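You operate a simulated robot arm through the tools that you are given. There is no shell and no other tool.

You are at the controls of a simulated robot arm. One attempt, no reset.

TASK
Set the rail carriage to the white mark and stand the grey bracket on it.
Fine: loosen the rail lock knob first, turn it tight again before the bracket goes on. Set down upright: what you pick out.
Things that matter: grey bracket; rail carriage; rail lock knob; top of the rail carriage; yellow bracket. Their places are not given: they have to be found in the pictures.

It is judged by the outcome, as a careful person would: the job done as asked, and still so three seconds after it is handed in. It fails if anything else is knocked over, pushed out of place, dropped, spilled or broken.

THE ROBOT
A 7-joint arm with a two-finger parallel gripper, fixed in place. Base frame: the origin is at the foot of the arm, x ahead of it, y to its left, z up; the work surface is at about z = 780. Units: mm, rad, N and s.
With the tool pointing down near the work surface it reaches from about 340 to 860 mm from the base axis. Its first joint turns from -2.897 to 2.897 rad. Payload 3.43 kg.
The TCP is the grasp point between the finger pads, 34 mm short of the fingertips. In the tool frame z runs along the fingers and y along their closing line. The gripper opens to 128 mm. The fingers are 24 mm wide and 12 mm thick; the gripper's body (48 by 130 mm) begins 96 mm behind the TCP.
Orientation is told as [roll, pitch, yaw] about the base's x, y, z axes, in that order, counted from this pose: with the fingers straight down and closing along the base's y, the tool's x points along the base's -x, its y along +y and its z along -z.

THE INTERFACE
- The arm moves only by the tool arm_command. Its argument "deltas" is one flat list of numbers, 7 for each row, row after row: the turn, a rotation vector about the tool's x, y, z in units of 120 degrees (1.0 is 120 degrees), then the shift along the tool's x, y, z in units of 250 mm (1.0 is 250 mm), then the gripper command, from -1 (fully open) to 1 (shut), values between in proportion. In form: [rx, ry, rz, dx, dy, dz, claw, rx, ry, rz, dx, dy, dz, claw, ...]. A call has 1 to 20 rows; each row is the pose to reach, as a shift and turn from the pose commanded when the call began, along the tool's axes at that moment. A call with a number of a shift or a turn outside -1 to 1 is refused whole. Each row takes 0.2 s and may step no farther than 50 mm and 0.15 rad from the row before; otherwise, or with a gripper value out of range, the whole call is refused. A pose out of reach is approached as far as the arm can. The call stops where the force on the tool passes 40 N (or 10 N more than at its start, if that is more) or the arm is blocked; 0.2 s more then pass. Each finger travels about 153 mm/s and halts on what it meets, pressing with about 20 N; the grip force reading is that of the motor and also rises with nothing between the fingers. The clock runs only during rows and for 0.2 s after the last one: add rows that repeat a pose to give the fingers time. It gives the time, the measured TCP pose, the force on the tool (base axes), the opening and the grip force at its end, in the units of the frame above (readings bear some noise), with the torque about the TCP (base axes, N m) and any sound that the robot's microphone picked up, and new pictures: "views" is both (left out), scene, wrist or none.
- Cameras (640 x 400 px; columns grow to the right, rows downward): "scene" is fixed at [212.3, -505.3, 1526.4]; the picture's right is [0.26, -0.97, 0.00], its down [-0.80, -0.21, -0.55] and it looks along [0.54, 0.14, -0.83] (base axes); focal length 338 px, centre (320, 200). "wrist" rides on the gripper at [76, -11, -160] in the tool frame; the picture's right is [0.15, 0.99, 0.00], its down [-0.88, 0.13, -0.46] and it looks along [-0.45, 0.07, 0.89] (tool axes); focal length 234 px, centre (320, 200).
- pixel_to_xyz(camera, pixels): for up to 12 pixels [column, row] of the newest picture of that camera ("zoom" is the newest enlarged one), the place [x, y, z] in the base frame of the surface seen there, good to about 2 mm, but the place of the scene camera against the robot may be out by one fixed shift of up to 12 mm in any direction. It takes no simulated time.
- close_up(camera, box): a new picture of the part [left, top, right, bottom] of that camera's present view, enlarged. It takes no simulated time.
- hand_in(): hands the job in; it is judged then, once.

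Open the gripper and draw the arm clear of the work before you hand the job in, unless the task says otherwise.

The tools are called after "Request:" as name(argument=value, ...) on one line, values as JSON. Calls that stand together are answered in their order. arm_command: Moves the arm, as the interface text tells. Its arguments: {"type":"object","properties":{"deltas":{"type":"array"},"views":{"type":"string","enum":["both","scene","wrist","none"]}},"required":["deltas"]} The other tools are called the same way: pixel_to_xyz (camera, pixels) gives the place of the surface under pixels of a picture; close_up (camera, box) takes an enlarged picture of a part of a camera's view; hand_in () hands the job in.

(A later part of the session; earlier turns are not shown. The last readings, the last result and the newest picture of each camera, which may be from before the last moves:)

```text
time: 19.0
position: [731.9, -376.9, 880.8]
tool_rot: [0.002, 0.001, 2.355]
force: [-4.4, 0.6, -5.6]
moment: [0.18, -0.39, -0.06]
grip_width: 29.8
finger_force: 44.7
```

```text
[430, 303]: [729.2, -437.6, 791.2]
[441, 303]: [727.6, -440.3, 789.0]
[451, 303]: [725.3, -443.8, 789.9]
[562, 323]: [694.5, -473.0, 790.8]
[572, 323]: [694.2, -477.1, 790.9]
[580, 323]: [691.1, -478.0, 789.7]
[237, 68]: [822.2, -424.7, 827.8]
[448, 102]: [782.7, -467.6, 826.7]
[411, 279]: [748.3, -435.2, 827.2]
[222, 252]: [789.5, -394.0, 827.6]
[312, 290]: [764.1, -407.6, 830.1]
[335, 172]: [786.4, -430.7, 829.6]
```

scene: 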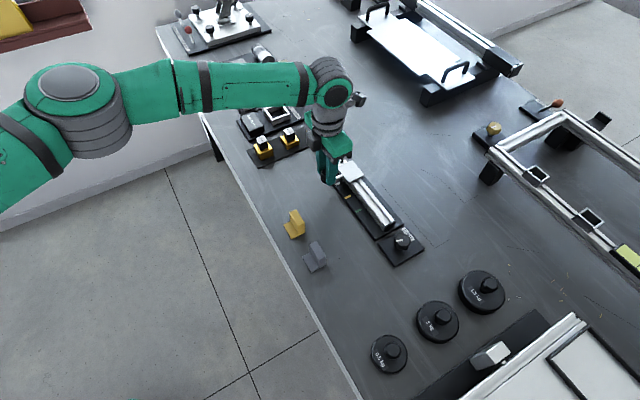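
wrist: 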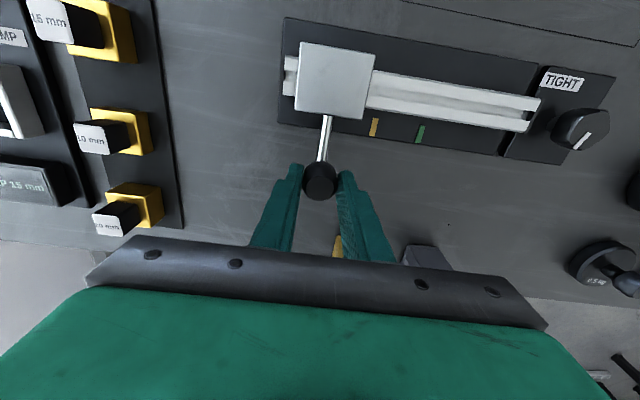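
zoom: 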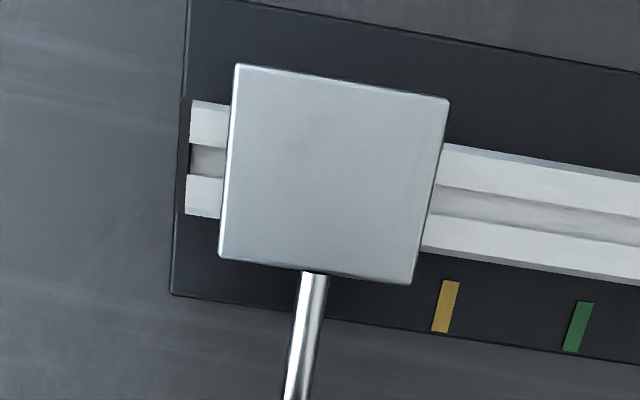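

Measured now: carriage about 251, white mark about 250–250.5, so it's close. I release the handle, lift clear, and step toward the lock knob to see the mark from the side.

Request:
arm_command(deltas=[0, 0, 0, 0, 0, 0, 0.0625, 0, 0, 0, 0, 0, 0, 0.0625, 0, 0, 0, 0, 0, -0.1, 0.0625, 0, 0, 0, 0, 0, -0.2, 0.0625, 0, 0, 0, 0, 0.16, -0.28, 0.0625, 0, 0, 0, 0, 0.32, -0.36, 0.0625, 0, 0, 0, 0, 0.32, -0.36, 0.0625], views="both")

Request:
close_up(camera="wrist", box=[100, 50, 400, 240])

Request:
close_up(camera="scene", box=[310, 140, 430, 270])

```text
time: 20.6
position: [675.4, -433.8, 972.3]
tool_rot: [0.002, 0.002, 2.356]
force: [0.9, 0.3, 0.2]
moment: [0.0, 0.0, -0.02]
grip_width: 60.0
finger_force: 0.0
```

scene: 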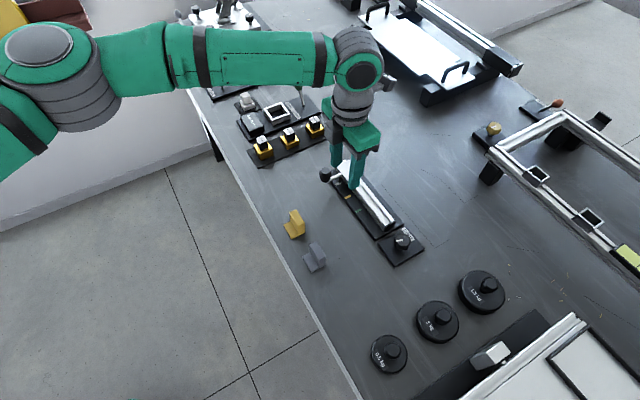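
wrist: 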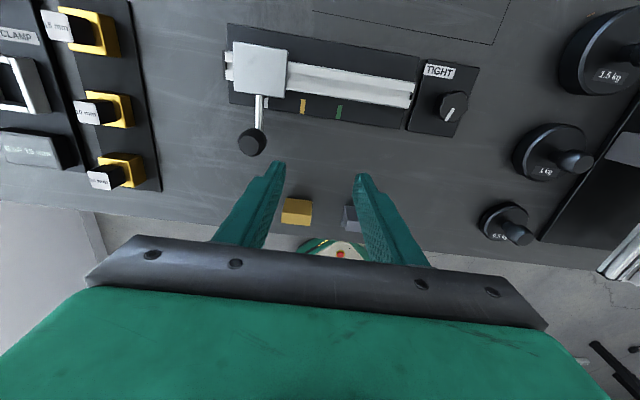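

```text
2.11 times, centred on (250, 145) of wrist
```

zoom: 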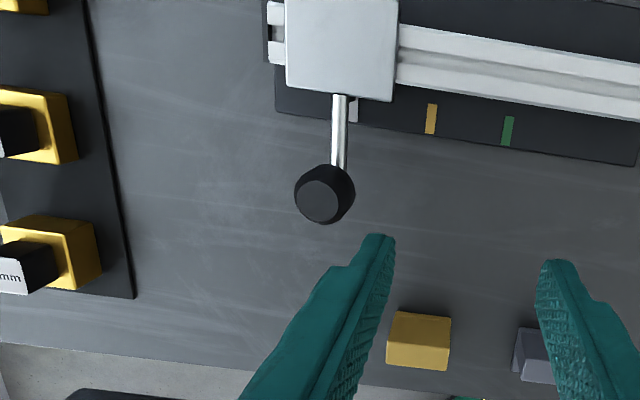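

```text
3.08 times, centred on (370, 205) of scene
```

zoom: 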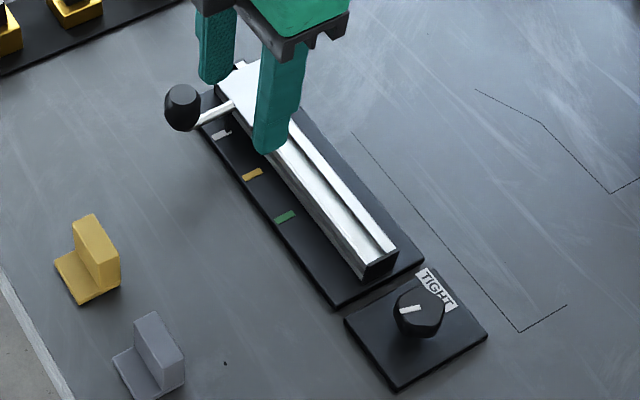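

The white mark peeks out beside the rod at zoom (353,110). I zoom further and measure plate corners and marks.

Request:
close_up(camera="wrist", box=[215, 20, 355, 130])

```text
3.64 times, centred on (285, 75) of wrist
```

zoom: 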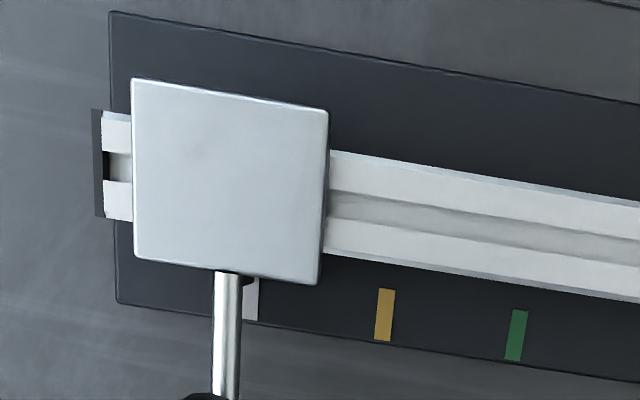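

I measure the plate's corners and the marks in this view.

Request:
pixel_to_xyz(camera="zoom", pixels=[[135, 82], [326, 113], [318, 281], [139, 256], [252, 298], [258, 298], [385, 314], [394, 314], [516, 335], [525, 335], [228, 300], [226, 340]])

Request:
pixel_to_xyz(camera="zoom", pixels=[[131, 170], [327, 200], [230, 95], [230, 268], [376, 314], [507, 335], [229, 180], [250, 305], [115, 298], [224, 365], [236, 290], [218, 290]])

```text
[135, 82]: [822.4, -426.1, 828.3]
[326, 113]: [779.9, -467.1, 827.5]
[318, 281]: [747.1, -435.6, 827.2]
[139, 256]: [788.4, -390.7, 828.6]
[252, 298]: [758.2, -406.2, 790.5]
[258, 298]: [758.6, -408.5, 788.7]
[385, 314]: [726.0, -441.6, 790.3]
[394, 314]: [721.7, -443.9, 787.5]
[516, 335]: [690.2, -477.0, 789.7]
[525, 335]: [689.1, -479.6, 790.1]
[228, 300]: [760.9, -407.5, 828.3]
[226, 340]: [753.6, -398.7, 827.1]
```

```text
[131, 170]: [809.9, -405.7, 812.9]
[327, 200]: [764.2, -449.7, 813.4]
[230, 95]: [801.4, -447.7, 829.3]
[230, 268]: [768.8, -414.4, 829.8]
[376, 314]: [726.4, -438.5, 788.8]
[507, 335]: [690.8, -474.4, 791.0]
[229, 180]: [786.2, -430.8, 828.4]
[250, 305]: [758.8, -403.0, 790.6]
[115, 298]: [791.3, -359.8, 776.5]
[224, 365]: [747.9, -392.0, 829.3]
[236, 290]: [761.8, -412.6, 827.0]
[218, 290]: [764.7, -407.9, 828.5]
```

Carriage centre 250.7 versus white mark ≈ 250.4 along the rail: set within a millimetre. I go back above the lock knob in the same pose I left it, to turn it tight again.

Request:
arm_command(deltas=[0.0001, 0.0083, 0.006, 0.0621, 0.156, 0.0206, 0.19, 0.0003, 0.0166, 0.012, 0.1242, 0.312, 0.0412, 0.19, 0.0005, 0.025, 0.018, 0.1863, 0.468, 0.0618, 0.19, 0.0006, 0.0333, 0.0244, 0.2484, 0.624, 0.0824, 0.19, 0.0006, 0.0333, 0.0244, 0.2484, 0.624, 0.0824, 0.19], views="both")

Request:
close_up(camera="wrist", box=[80, 75, 360, 225])

```text
time: 21.8
position: [609.9, -590.6, 951.8]
tool_rot: [-0.003, 0.069, 2.304]
force: [-1.2, 0.2, 1.5]
moment: [0.01, -0.01, 0.0]
grip_width: 51.9
finger_force: 0.1
```

scene: 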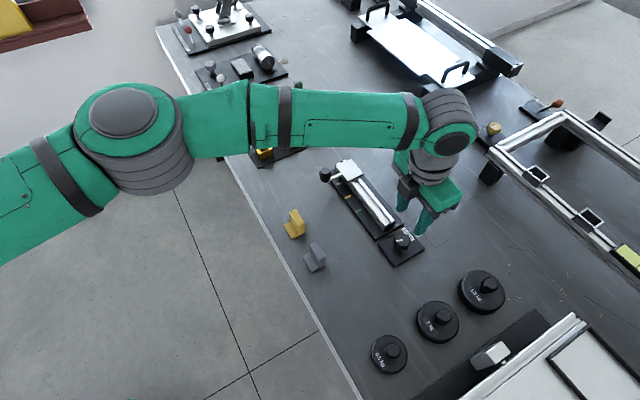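
wrist: 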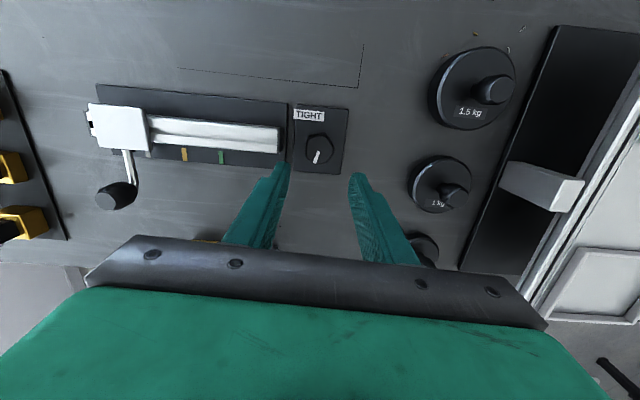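

```text
2.29 times, centred on (220, 150) of wrist
```

zoom: 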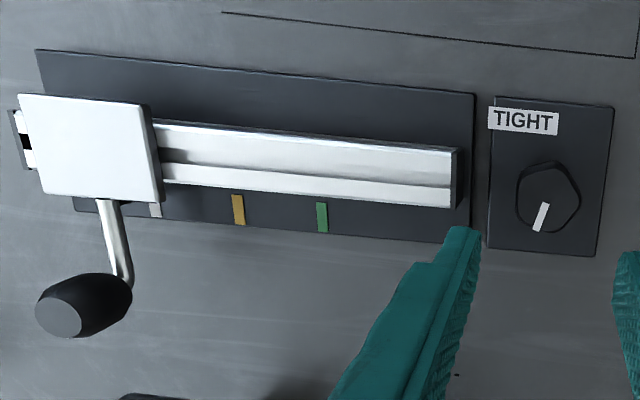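

The knob at (320,150) is framed as before; I'm about 2.5 mm off the earlier line, so I correct that while descending to the grip height.

Request:
arm_command(deltas=[0, 0, 0, -0.0055, -0.002, 0.15, 0.19, 0, 0, 0, -0.0105, -0.0037, 0.3, 0.19, 0, 0, 0, -0.0105, -0.0037, 0.4, 0.19, 0, 0, 0, -0.0105, -0.0037, 0.478, 0.19, 0, 0, 0, -0.0105, -0.0037, 0.478, 0.19], views="wrist")

Request:
close_up(camera="wrist", box=[240, 110, 400, 260])

```text
time: 23.0
position: [613.2, -590.3, 831.4]
tool_rot: [-0.002, 0.07, 2.305]
force: [0.3, -0.2, -0.3]
moment: [-0.04, 0.03, 0.03]
grip_width: 52.0
finger_force: 0.0
```

wrist: 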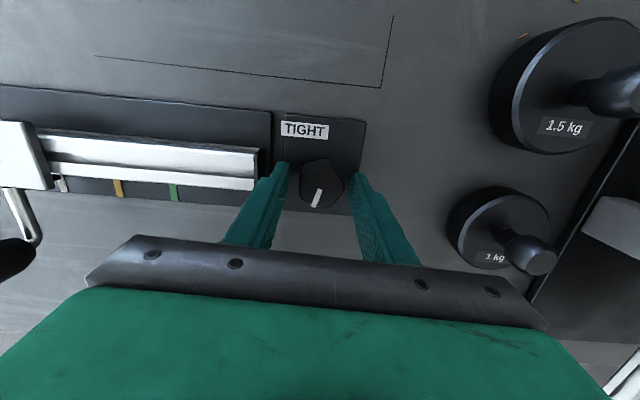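

```text
2.67 times, centred on (320, 185) of wrist
```

zoom: 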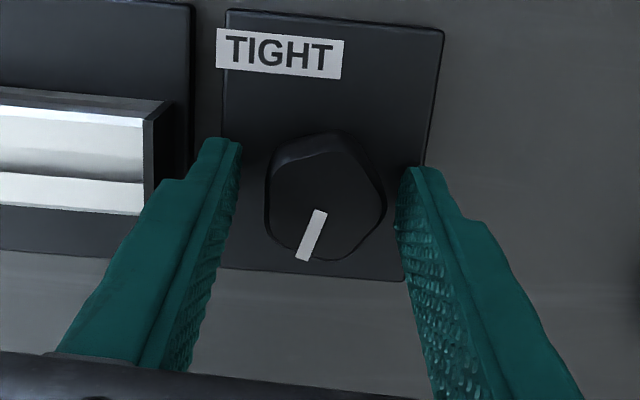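

The TCP is ~3 mm short of the knob axis; knob centre at zoom (327,195) lies slightly right of the finger midpoint (319). I shift by that and close.

Request:
arm_command(deltas=[0, 0, 0, 0.013, 0.0055, 0, 0.19, 0, 0, 0, 0.013, 0.0055, 0, 0.19, 0, 0, 0, 0.013, 0.0055, 0, 1, 0, 0, 0, 0.013, 0.0055, 0, 1, 0, 0, 0, 0.013, 0.0055, 0, 1], views="wrist")

Request:
close_up(camera="wrist", box=[240, 110, 400, 260])

```text
time: 24.2
position: [616.6, -594.9, 831.8]
tool_rot: [-0.002, 0.068, 2.305]
force: [5.3, 3.8, -1.1]
moment: [-0.01, 0.12, 0.01]
grip_width: 36.8
finger_force: 45.5
```

wrist: 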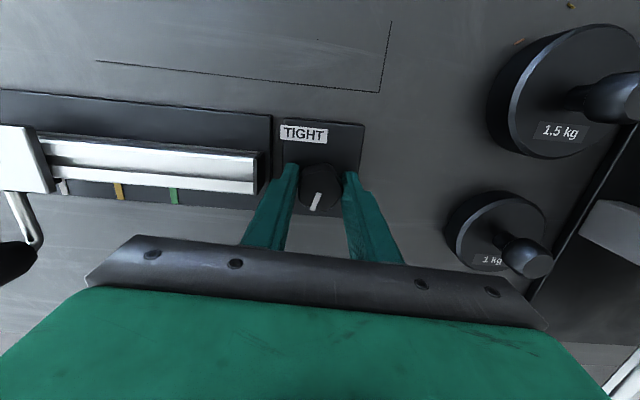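

```text
2.67 times, centred on (320, 185) of wrist
```

zoom: 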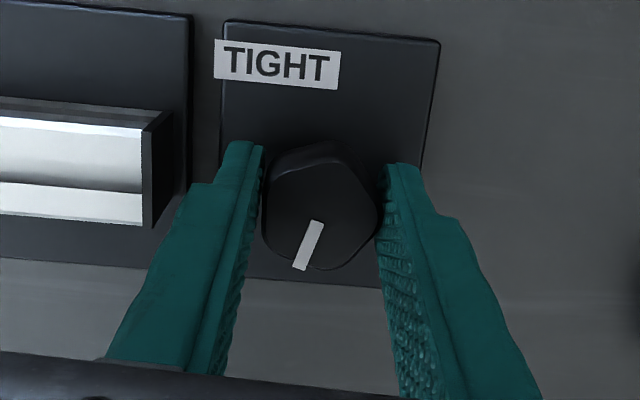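

Gripped at 36.8 mm with low side force. I turn clockwise 66° first.

Request:
arm_command(deltas=[0, 0, 0.05, 0, 0, 0, 1, 0, 0, 0.1, 0, 0, 0, 1, 0, 0, 0.15, 0, 0, 0, 1, 0, 0, 0.2, 0, 0, 0, 1, 0, 0, 0.25, 0, 0, 0, 1, 0, 0, 0.3, 0, 0, 0, 1, 0, 0, 0.35, 0, 0, 0, 1, 0, 0, 0.4, 0, 0, 0, 1, 0, 0, 0.45, 0, 0, 0, 1, 0, 0, 0.5, 0, 0, 0, 1, 0, 0, 0.55, 0, 0, 0, 1], views="wrist")

Request:
close_up(camera="wrist", box=[240, 110, 400, 260])

```text
time: 26.6
position: [614.6, -594.8, 831.5]
tool_rot: [-0.063, 0.028, 1.151]
force: [-0.7, 6.8, -3.6]
moment: [-0.64, 1.4, -0.01]
grip_width: 38.1
finger_force: 44.6
```

wrist: 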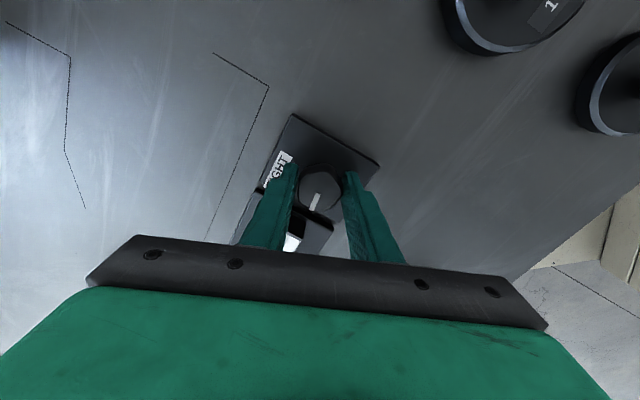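

```text
2.67 times, centred on (320, 185) of wrist
```

zoom: 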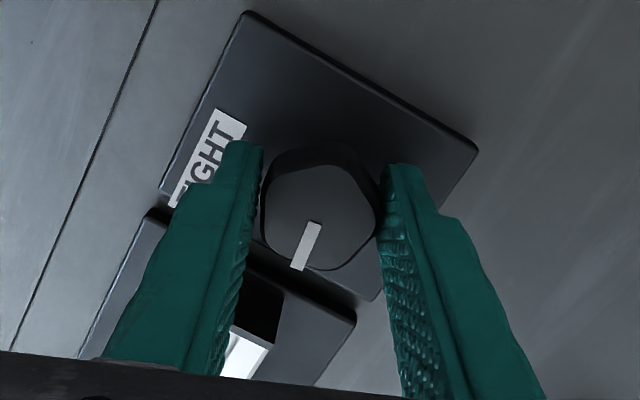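

The knob follows. I turn the remaining 66° back to where it was tight at the start.

Request:
arm_command(deltas=[0, 0, 0.05, 0, 0, 0, 1, 0, 0, 0.1, 0, 0, 0, 1, 0, 0, 0.15, 0, 0, 0, 1, 0, 0, 0.2, 0, 0, 0, 1, 0, 0, 0.25, 0, 0, 0, 1, 0, 0, 0.3, 0, 0, 0, 1, 0, 0, 0.35, 0, 0, 0, 1, 0, 0, 0.4, 0, 0, 0, 1, 0, 0, 0.45, 0, 0, 0, 1, 0, 0, 0.5, 0, 0, 0, 1, 0, 0, 0.55, 0, 0, 0, 1], views="wrist")

Request:
close_up(camera="wrist", box=[240, 110, 400, 260])

```text
time: 29.0
position: [614.6, -594.6, 832.1]
tool_rot: [-0.047, -0.046, 0.001]
force: [-23.2, 22.5, -4.0]
moment: [1.11, 1.12, 0.03]
grip_width: 37.7
finger_force: 45.1
```

wrist: 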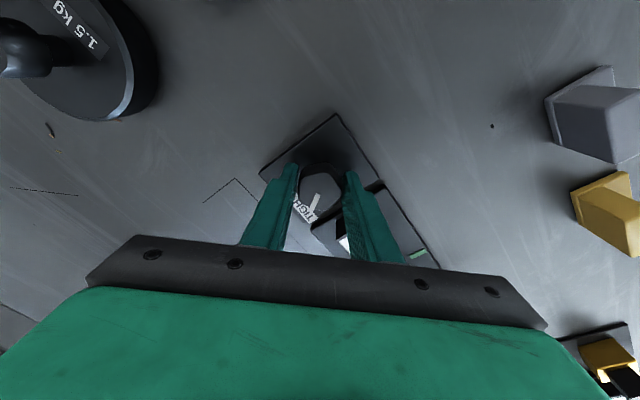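

```text
2.67 times, centred on (320, 185) of wrist
```

zoom: 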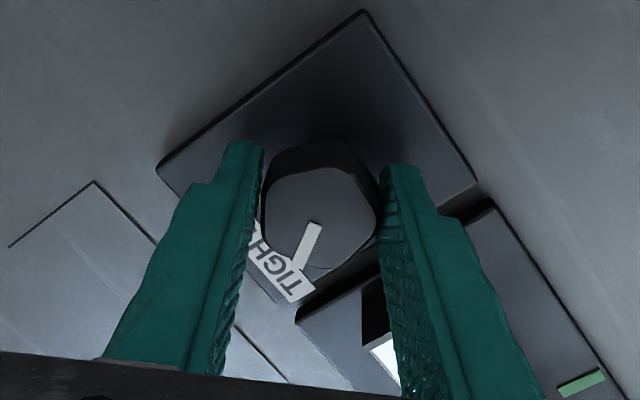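

The pointer is back on TIGHT at (307,245), same as at the start. I relieve the 30 N side load by 1.5 mm and try a little further clockwise (about 7°) to feel whether it is tight.

Request:
arm_command(deltas=[0, 0, 0, 0.0045, 0.0045, 0, 1, 0, 0, 0.02, 0.0045, 0.0045, 0, 1, 0, 0, 0.04, 0.0045, 0.0045, 0, 1, 0, 0, 0.06, 0.0045, 0.0045, 0, 1, 0, 0, 0.06, 0.0045, 0.0045, 0, 1], views="wrist")

Request:
close_up(camera="wrist", box=[240, 110, 400, 260])

```text
time: 30.2
position: [614.7, -593.9, 832.0]
tool_rot: [-0.045, -0.055, -0.123]
force: [-8.7, 17.6, -7.5]
moment: [1.42, 1.12, 0.02]
grip_width: 37.9
finger_force: 45.4
```

wrist: 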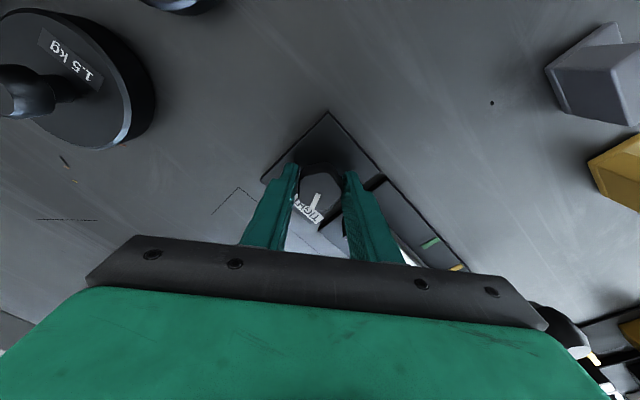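

```text
2.67 times, centred on (320, 185) of wrist
```

zoom: 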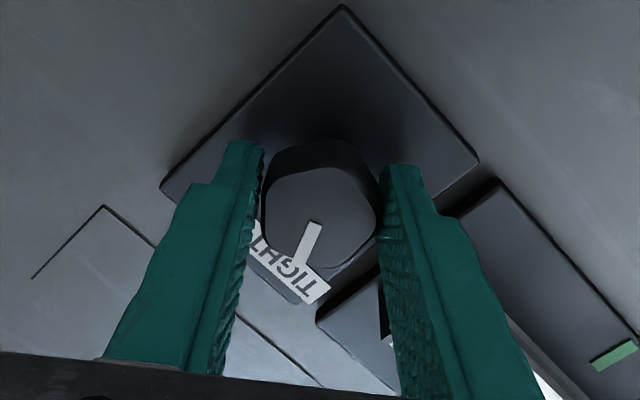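

The knob followed freely 7° past, so there is no hard stop; the label centre lies at about -20° from the knob axis, which matches the original pointer angle. I turn back about 6° so the pointer is on TIGHT as at the start, then release and lift.

Request:
arm_command(deltas=[0, 0, -0.025, 0, 0, 0, 1, 0, 0, -0.05, 0, 0, 0, 1, 0, 0, -0.05, 0, 0, 0, 1, 0, 0, -0.05, 0, 0, 0, 0.156, 0, 0, -0.05, 0, 0, 0, 0.156, 0, 0, -0.05, 0, 0, -0.06, 0.156, 0, 0, -0.05, 0, 0, -0.16, 0.156, 0, 0, -0.05, 0, 0, -0.32, 0.156, 0, 0, -0.05, 0, 0, -0.48, 0.156], views="both")

Request:
close_up(camera="wrist", box=[245, 100, 405, 235])

Request:
close_up(camera="scene", box=[310, 140, 440, 280])

```text
time: 32.2
position: [606.9, -588.8, 950.6]
tool_rot: [-0.052, -0.05, -0.019]
force: [0.6, -0.3, 0.7]
moment: [0.01, -0.04, 0.0]
grip_width: 54.0
finger_force: 0.1
```

scene: 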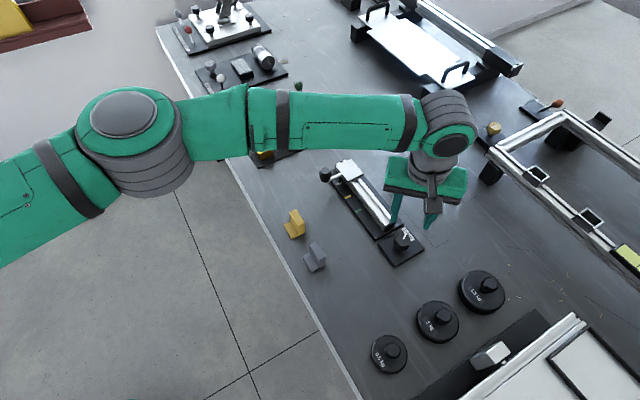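
wrist: 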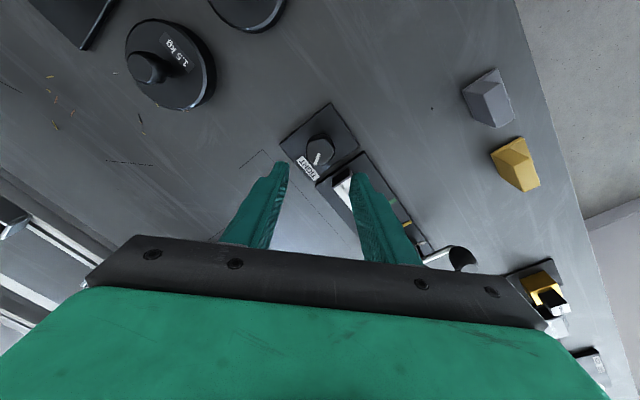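

```text
2.96 times, centred on (325, 168) of wrist
```

zoom: 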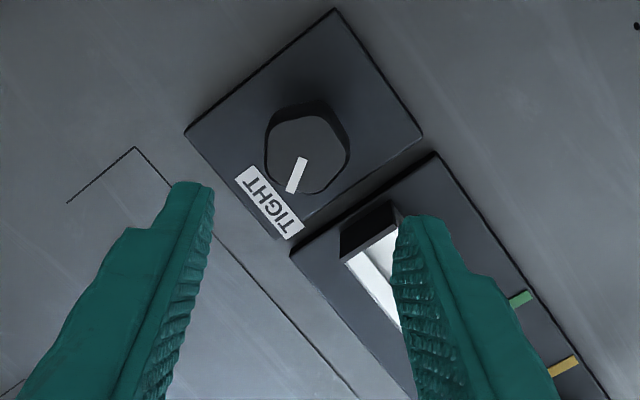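

```text
2.86 times, centred on (375, 210) of scene
```

zoom: 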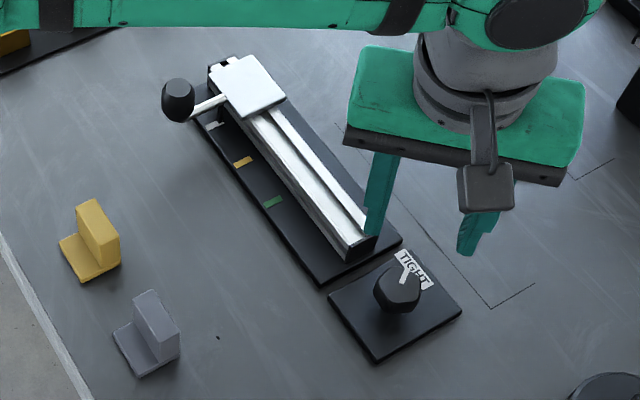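

The pointer is on TIGHT again and the carriage still sits at the white mark. Now the grey bracket at wrist (487,98): I enlarge and measure it.

Request:
close_up(camera="wrist", box=[440, 50, 560, 200])

Request:
close_up(camera="scene", box=[270, 200, 345, 280])

```text
2.67 times, centred on (500, 125) of wrist
```

zoom: 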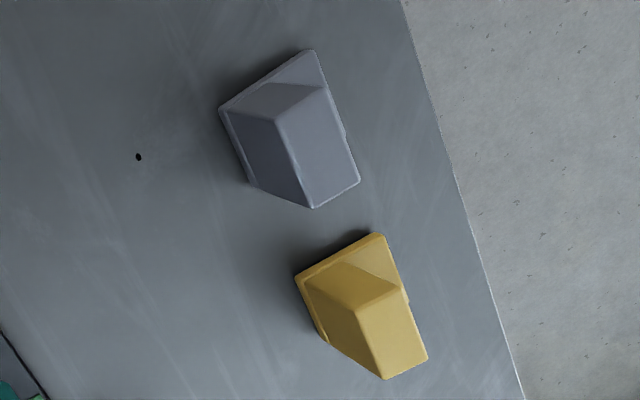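

```text
5.00 times, centred on (308, 240) of scene
```

zoom: 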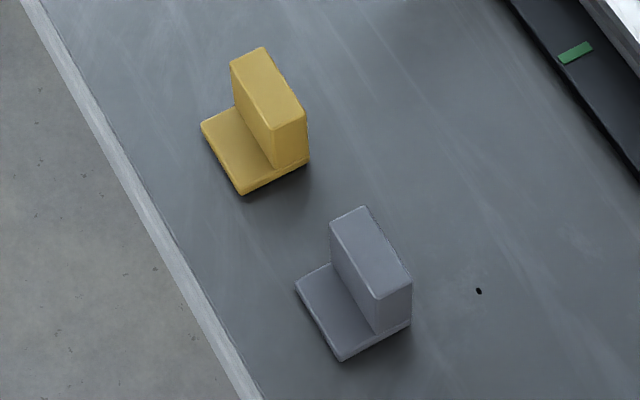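

I measure the grey bracket's corners from both cameras (scene zoom first).

Request:
pixel_to_xyz(camera="zoom", pixels=[[333, 222], [364, 210], [408, 282], [378, 295], [298, 286], [326, 267], [341, 359], [370, 334], [408, 325], [320, 310], [371, 255], [400, 310]])

Request:
pixel_to_xyz(camera="wrist", pixels=[[484, 96.5], [501.5, 83.5], [513, 118], [497.5, 126.5], [463, 92], [497, 70], [474, 120], [499, 104], [490, 75], [470, 93], [507, 95], [509, 101]])

```text
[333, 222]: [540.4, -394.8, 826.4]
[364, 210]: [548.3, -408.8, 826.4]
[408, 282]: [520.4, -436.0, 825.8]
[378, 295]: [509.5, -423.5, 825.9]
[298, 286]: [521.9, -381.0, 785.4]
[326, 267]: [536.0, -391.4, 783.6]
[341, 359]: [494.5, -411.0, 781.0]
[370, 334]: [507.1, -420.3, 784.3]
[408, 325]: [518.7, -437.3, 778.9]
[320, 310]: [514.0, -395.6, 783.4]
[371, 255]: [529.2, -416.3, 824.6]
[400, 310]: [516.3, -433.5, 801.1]
```

```text
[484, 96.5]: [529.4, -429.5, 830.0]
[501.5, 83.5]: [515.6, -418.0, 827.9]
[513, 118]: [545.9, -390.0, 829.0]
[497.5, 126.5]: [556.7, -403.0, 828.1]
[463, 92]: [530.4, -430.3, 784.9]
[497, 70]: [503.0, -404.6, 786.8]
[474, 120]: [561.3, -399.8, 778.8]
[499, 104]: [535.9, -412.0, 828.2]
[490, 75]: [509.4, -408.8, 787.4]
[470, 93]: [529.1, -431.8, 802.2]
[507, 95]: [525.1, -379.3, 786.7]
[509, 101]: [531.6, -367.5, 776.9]
```

The bracket has a base about 40×40 mm (centre near (530, -403)) with a 40×17 mm wall along the rail direction, top z ≈ 829. The carriage at the white mark is at ~900 mm radius, so I plan to grip the wall's ends with the tool tilted ~22° outward. First I level the tool and move above the bracket.

Request:
arm_command(deltas=[-0.006, 0.006, 0, 0.0583, 0.1408, -0.0335, 0, -0.012, 0.012, 0, 0.1166, 0.2816, -0.067, 0, -0.018, 0.018, 0, 0.175, 0.4224, -0.1006, 0, -0.0243, 0.024, 0, 0.2333, 0.5632, -0.1341, 0, -0.0243, 0.024, 0, 0.2916, 0.704, -0.1676, 0, -0.0243, 0.024, 0, 0.2916, 0.704, -0.1676, 0], views="wrist")

```text
time: 33.6
position: [537.0, -410.1, 981.1]
tool_rot: [0.001, 0.002, -0.02]
force: [0.3, 0.8, 0.0]
moment: [0.01, 0.02, -0.01]
grip_width: 63.9
finger_force: 0.1
```

wrist: 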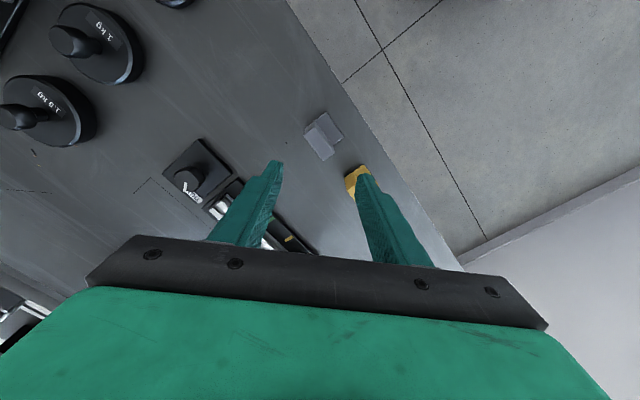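

The bracket is seen from nearly above at (322,137). I enlarge and measure it again for better accuracy.

Request:
close_up(camera="wrist", box=[290, 95, 370, 175])

```text
5.00 times, centred on (330, 135) of wrist
```

zoom: 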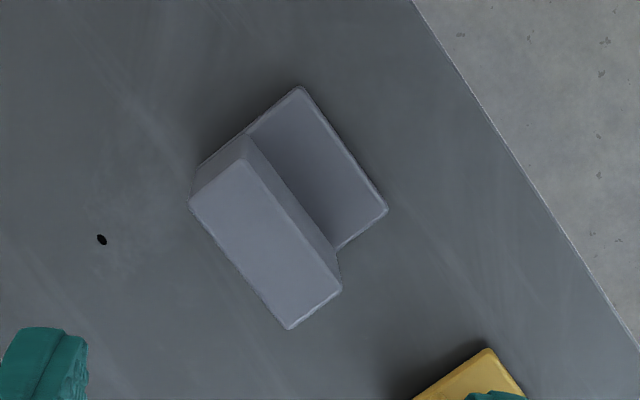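

Request:
pixel_to_xyz(camera="zoom", pixels=[[193, 203], [243, 164], [338, 288], [290, 325], [266, 245], [299, 91], [384, 209], [252, 132], [335, 246], [320, 170], [200, 170], [342, 265]])

```text
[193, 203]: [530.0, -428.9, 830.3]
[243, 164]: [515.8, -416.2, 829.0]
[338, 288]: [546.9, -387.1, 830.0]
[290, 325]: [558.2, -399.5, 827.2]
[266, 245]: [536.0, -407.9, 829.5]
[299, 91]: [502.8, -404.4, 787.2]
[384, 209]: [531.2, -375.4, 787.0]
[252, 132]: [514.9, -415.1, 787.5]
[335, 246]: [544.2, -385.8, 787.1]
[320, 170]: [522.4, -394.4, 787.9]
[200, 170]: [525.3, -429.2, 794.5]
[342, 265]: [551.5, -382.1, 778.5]
```

Top centre is about (537.7, -407.9), wall 41×18 mm at ~45°. I now rotate the hand counter-clockwise toward yaw 135° (fingers closing along the rail direction).

Request:
arm_command(deltas=[0, 0, -0.065, 0, 0, 0, 0, 0, 0, -0.13, 0, 0, 0, 0, 0, 0, -0.195, 0, 0, 0, 0, 0, 0, -0.26, 0, 0, 0, 0, 0, 0, -0.325, 0, 0, 0, 0, 0, 0, -0.39, 0, 0, 0, 0, 0, 0, -0.455, 0, 0, 0, 0, 0, 0, -0.52, 0, 0, 0, 0, 0, 0, -0.585, 0, 0, 0, 0], views="none")

Request:
arm_command(deltas=[0, 0, -0.065, 0, 0, 0, 0, 0, 0, -0.13, 0, 0, 0, 0, 0, 0, -0.195, 0, 0, 0, 0, 0, 0, -0.26, 0, 0, 0, 0, 0, 0, -0.325, 0, 0, 0, 0, 0, 0, -0.39, 0, 0, 0, 0, 0, 0, -0.455, 0, 0, 0, 0, 0, 0, -0.52, 0, 0, 0, 0, 0, 0, -0.549, 0, 0, 0, 0, 0, 0, -0.549, 0, 0, 0, 0], views="both")

```text
time: 35.6
position: [537.0, -409.1, 982.1]
tool_rot: [0.001, 0.0, 1.207]
force: [-0.4, 0.2, 0.5]
moment: [0.0, -0.02, 0.02]
grip_width: 64.1
finger_force: 0.1
```

```text
time: 37.8
position: [536.8, -408.7, 981.1]
tool_rot: [0.001, -0.003, 2.355]
force: [-0.1, -0.7, -0.2]
moment: [0.01, 0.0, -0.01]
grip_width: 63.9
finger_force: 0.0
```

scene: 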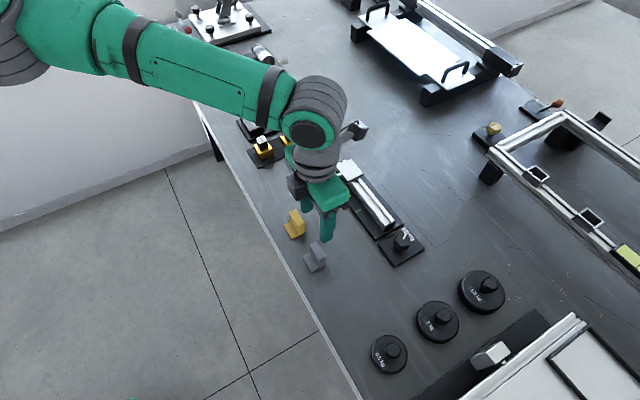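
wrist: 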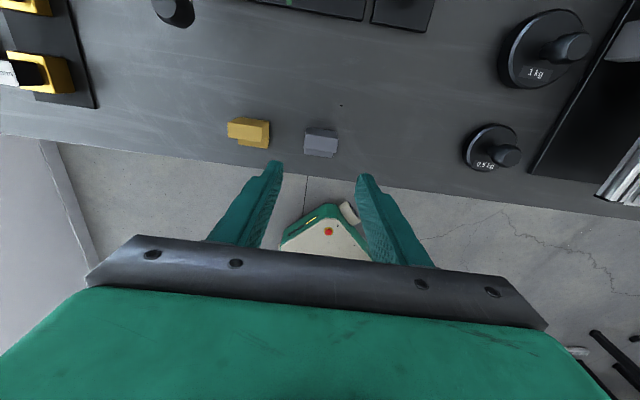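

The hand is at yaw 135° above the bracket. Before picking it I test, empty-handed, that a 22°-tilted tool can reach the placing spot over the carriage, at (787, -432).

Request:
arm_command(deltas=[0, 0.0306, 0, 0.1286, -0.1073, 0.0333, 0, 0, 0.0611, 0, 0.2572, -0.2145, 0.0667, 0, 0, 0.0917, 0, 0.3858, -0.3218, 0.1, 0, 0, 0.1222, 0, 0.5144, -0.4291, 0.1333, 0, 0, 0.1528, 0, 0.643, -0.5363, 0.1667, 0, 0, 0.1833, 0, 0.7716, -0.6436, 0.2, 0, 0, 0.1833, 0, 0.7716, -0.6436, 0.2, 0], views="both")

```text
time: 39.4
position: [787.1, -429.6, 930.7]
tool_rot: [-0.001, 0.382, 2.354]
force: [0.5, -0.2, -0.7]
moment: [0.02, -0.02, 0.02]
grip_width: 64.2
finger_force: 0.1
```

scene: 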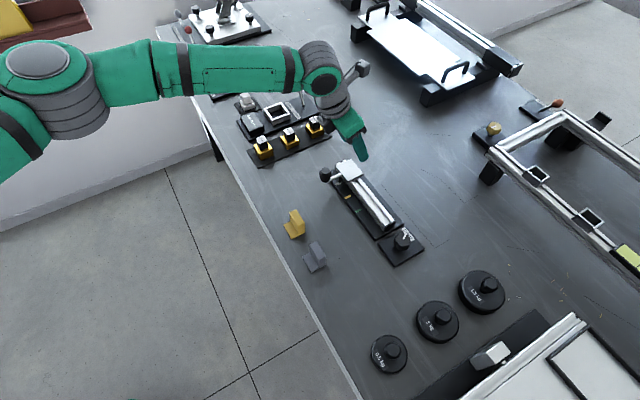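
wrist: 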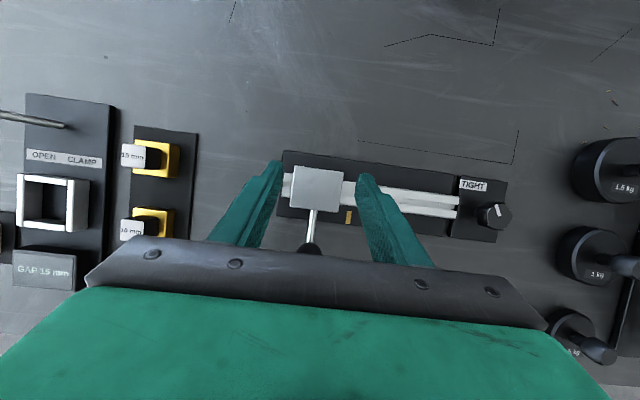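

It reaches there. I lower straight down to z ≈ 876 (tips still ~12 mm above the plate) to check the lower reach too.

Request:
arm_command(deltas=[0, 0, 0, -0.0412, 0, 0.102, 0, 0, 0, 0, -0.0824, 0, 0.204, 0, 0, 0, 0, -0.0824, 0, 0.204, 0], views="both")

Request:
close_up(camera="wrist", box=[230, 100, 410, 260])

```text
time: 40.2
position: [788.7, -431.1, 876.4]
tool_rot: [0.001, 0.381, 2.355]
force: [-0.1, 0.5, 0.0]
moment: [-0.01, -0.03, -0.03]
grip_width: 63.6
finger_force: 0.1
```

scene: 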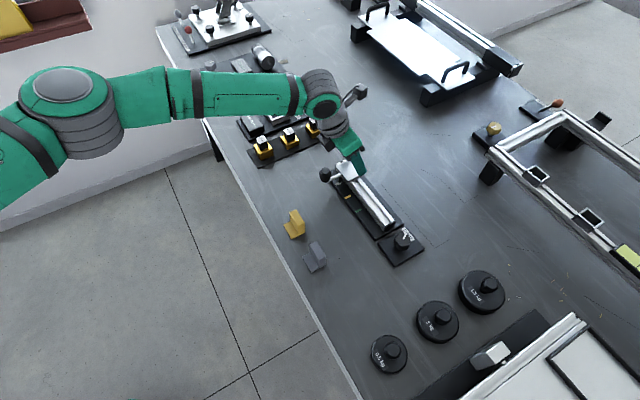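
wrist: 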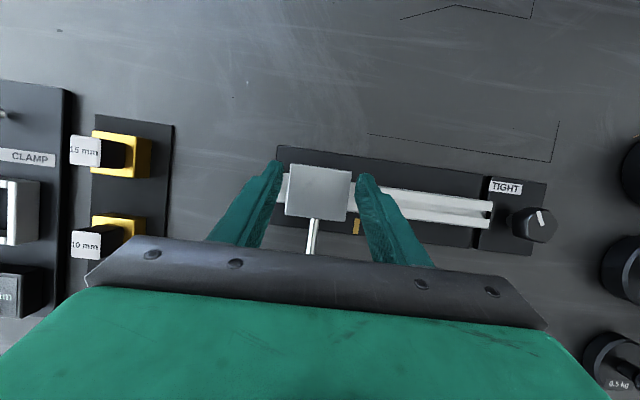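

```text
2.50 times, centred on (320, 180) of wrist
```

zoom: 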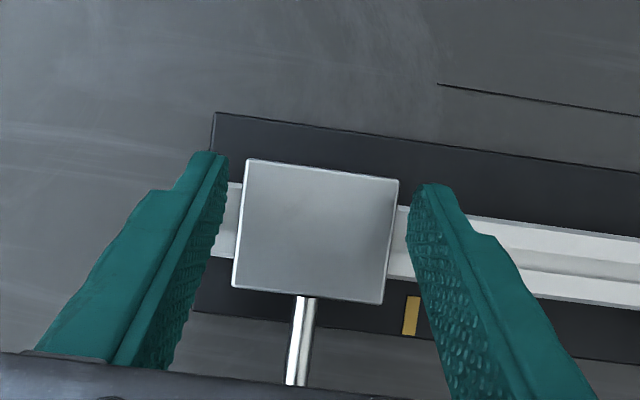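

Reach is fine here. I measure the plate corners from this close view to fix the target centre.

Request:
pixel_to_xyz(camera="zoom", pixels=[[250, 163], [395, 183], [382, 299], [236, 286], [316, 232], [323, 170], [308, 294], [242, 225], [390, 240], [305, 310], [411, 315], [300, 350]])

```text
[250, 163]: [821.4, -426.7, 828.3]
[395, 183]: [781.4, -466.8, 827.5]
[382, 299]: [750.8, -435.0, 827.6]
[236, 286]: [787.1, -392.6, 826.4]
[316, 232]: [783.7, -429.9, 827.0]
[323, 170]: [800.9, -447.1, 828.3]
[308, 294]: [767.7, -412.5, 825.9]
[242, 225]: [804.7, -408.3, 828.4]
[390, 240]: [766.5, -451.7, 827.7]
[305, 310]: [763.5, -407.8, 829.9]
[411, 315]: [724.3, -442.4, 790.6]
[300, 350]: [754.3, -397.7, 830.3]
```

Plate centre comes out at about (785, -430, 828). Reach confirmed, so I go back above the grey bracket keeping this tilt, fingers at 58 mm.

Request:
arm_command(deltas=[0, 0, 0, 0.0402, 0, -0.1, 0.094, 0, 0, 0, 0.0804, 0, -0.2004, 0.094, 0, 0, 0, -0.0505, 0.1076, -0.2313, 0.094, 0, 0, 0, -0.1813, 0.2152, -0.2623, 0.094, 0, 0, 0, -0.3122, 0.3228, -0.2932, 0.094, 0, 0, 0, -0.4431, 0.4304, -0.3241, 0.094, 0, 0, 0, -0.5739, 0.538, -0.3551, 0.094, 0, 0, 0, -0.7048, 0.6456, -0.386, 0.094, 0, 0, 0, -0.7048, 0.6456, -0.386, 0.094], views="both")

Request:
close_up(camera="wrist", box=[220, 100, 420, 260])

```text
time: 42.2
position: [534.0, -403.4, 897.7]
tool_rot: [0.0, 0.382, 2.357]
force: [0.4, -0.2, 0.3]
moment: [0.01, -0.03, 0.04]
grip_width: 58.1
finger_force: 0.0
```

scene: 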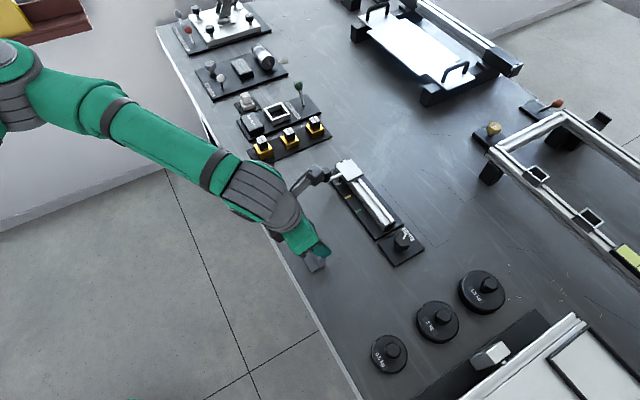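
wrist: 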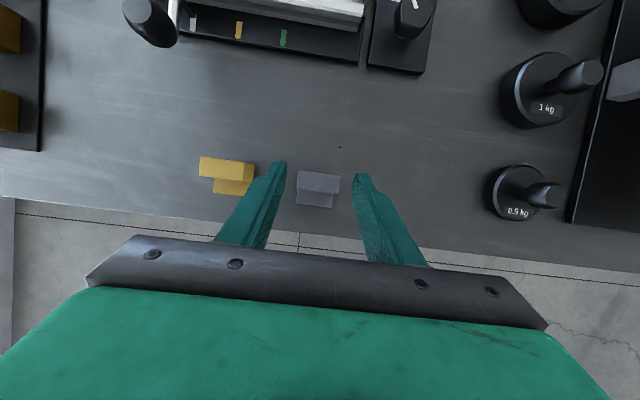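

```text
2.50 times, centred on (320, 180) of wrist
```

zoom: 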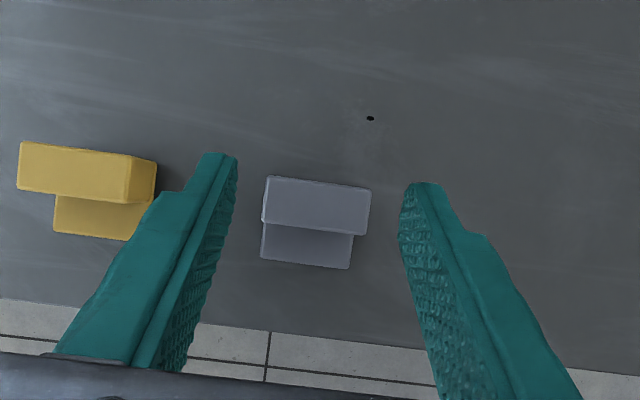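

The bracket's wall at zoom (317,205) lies between the fingers. I measure its top corners and flange from here.

Request:
pixel_to_xyz(camera="zoom", pixels=[[271, 180], [367, 191], [360, 232], [266, 220], [316, 206], [264, 257], [348, 266], [266, 230], [352, 240], [155, 165], [150, 200], [128, 238]])

```text
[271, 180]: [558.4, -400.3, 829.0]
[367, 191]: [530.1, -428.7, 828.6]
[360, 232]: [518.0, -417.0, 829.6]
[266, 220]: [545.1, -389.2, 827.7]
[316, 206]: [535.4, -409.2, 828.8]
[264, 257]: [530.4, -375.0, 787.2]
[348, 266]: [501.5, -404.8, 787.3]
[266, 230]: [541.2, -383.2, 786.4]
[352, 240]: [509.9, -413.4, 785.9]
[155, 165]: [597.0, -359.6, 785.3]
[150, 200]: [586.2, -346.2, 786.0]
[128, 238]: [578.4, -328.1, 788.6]
```

The wall's centre is at (u 91.3, v -669.4) and the TCP is well placed. I descend vertically to z ≈ 824 around the wall's ends.

Request:
arm_command(deltas=[0, 0, 0, -0.0274, 0.004, 0.0684, 0.094, 0, 0, 0, -0.0549, 0.004, 0.1368, 0.094, 0, 0, 0, -0.0823, 0.004, 0.2052, 0.094, 0, 0, 0, -0.1097, 0.004, 0.2736, 0.094, 0, 0, 0, -0.1097, 0.004, 0.2736, 0.094], views="both")

Request:
close_up(camera="wrist", box=[220, 100, 420, 260])

```text
time: 43.4
position: [530.5, -404.2, 825.7]
tool_rot: [0.0, 0.382, 2.355]
force: [-0.4, 0.5, 0.4]
moment: [0.04, 0.01, -0.05]
grip_width: 58.1
finger_force: 0.0
```

scene: 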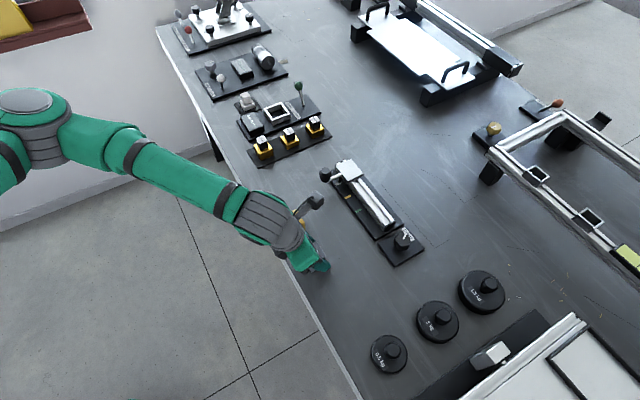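
wrist: 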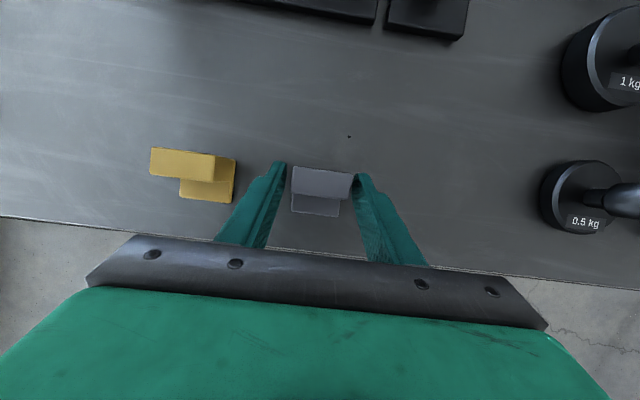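

```text
2.50 times, centred on (320, 180) of wrist
```

zoom: 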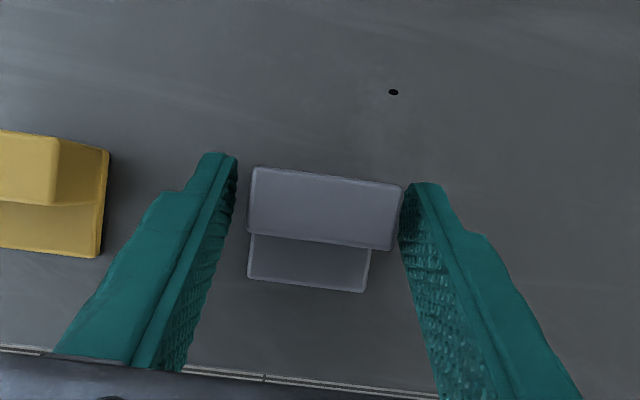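

The wall sits between the fingers, a bit nearer the right one; TCP u = 89.3 versus wall 91.3. I shift 2 mm along the rail direction and close the grip.

Request:
arm_command(deltas=[0, 0, 0, 0.001, -0.008, 0.004, 0.094, 0, 0, 0, 0.001, -0.008, 0.004, 0.094, 0, 0, 0, 0.001, -0.008, 0.004, 1, 0, 0, 0, 0.001, -0.008, 0.004, 1, 0, 0, 0, 0.001, -0.008, 0.004, 1], views="wrist")

Request:
close_up(camera="wrist", box=[220, 100, 420, 260])

```text
time: 44.6
position: [533.1, -404.1, 825.3]
tool_rot: [0.0, 0.382, 2.354]
force: [1.2, -0.9, 1.3]
moment: [0.05, -0.08, -0.01]
grip_width: 44.3
finger_force: 19.6
```

wrist: 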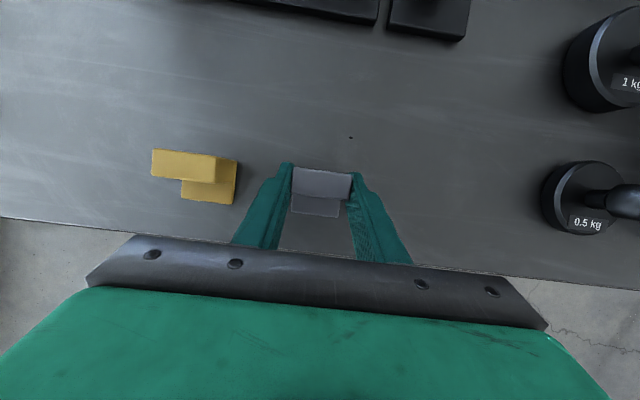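

```text
2.50 times, centred on (320, 180) of wrist
```

zoom: 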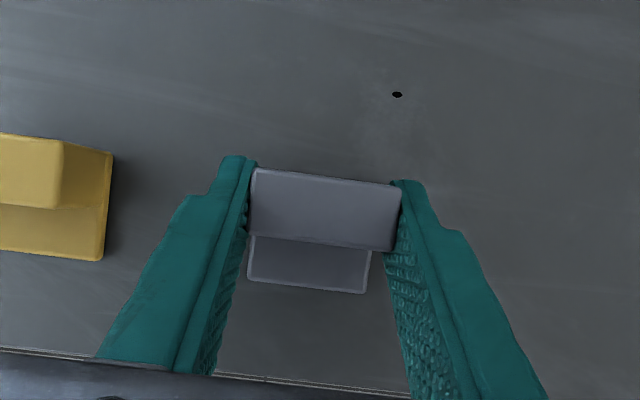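

The bracket is held (44.3 mm wide, 19.6 N). I lift it straight up 35 mm and check the hold.

Request:
arm_command(deltas=[0, 0, 0, 0, 0, 0, 1, 0, 0, 0, 0.013, 0, -0.0325, 1, 0, 0, 0, 0.026, 0, -0.065, 1, 0, 0, 0, 0.0391, 0, -0.0975, 1, 0, 0, 0, 0.0521, 0, -0.13, 1, 0, 0, 0, 0.0521, 0, -0.13, 1], views="both")

Request:
close_up(camera="wrist", box=[220, 100, 420, 260])

Request:
close_up(camera="scene", box=[260, 180, 400, 290])

```text
time: 46.0
position: [531.8, -405.6, 861.0]
tool_rot: [0.0, 0.382, 2.354]
force: [0.2, -0.6, -1.4]
moment: [0.06, 0.04, -0.01]
grip_width: 44.3
finger_force: 20.2
```

scene: 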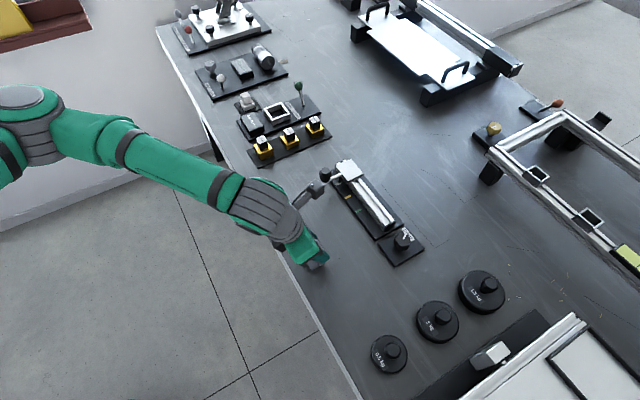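
wrist: 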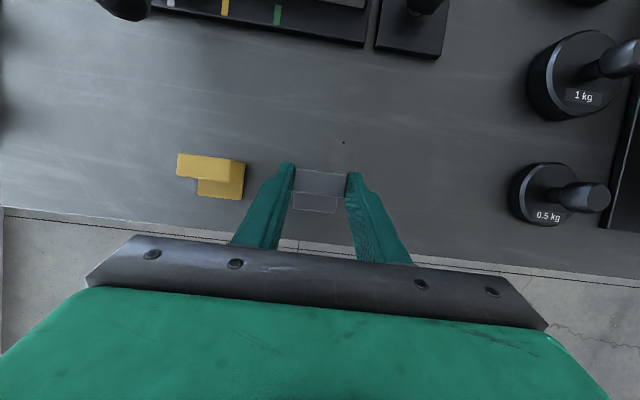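

```text
2.50 times, centred on (320, 180) of wrist
```

zoom: 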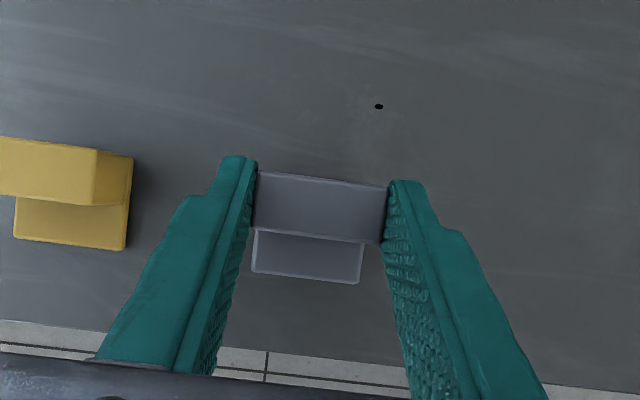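

```text
3.64 times, centred on (330, 235) of scene
```

zoom: 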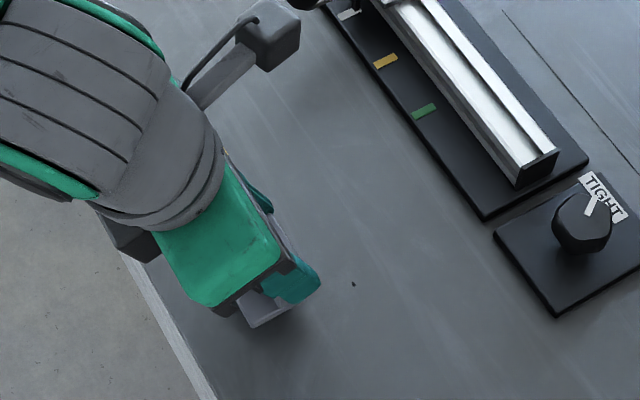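

The wall now looks smaller between the fingers than before (131 px wide versus 153), which suggests it slipped instead of lifting. I measure its top and flange height.

Request:
close_up(camera="wrist", box=[220, 100, 420, 260])

Request:
pixel_to_xyz(camera="wrist", pixels=[[320, 178], [302, 178], [340, 184], [320, 190], [318, 203], [300, 200], [330, 210], [220, 170], [225, 188], [344, 142]])

```text
2.50 times, centred on (320, 180) of wrist
```

zoom: 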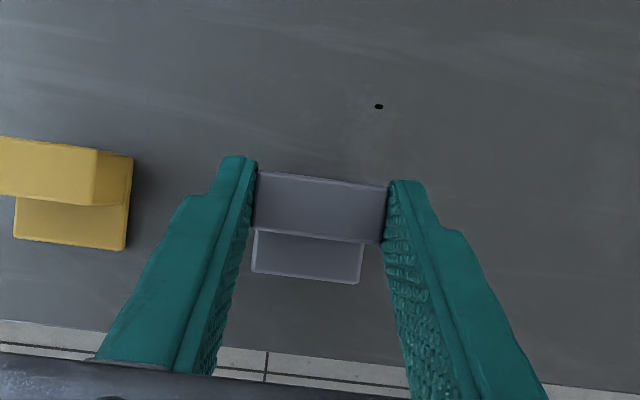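

```text
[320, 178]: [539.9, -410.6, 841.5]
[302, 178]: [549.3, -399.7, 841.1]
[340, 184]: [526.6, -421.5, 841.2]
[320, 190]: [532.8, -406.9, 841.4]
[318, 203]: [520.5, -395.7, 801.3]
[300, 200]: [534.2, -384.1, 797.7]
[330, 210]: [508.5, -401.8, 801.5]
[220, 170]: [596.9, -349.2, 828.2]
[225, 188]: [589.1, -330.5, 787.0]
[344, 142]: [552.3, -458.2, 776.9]
```

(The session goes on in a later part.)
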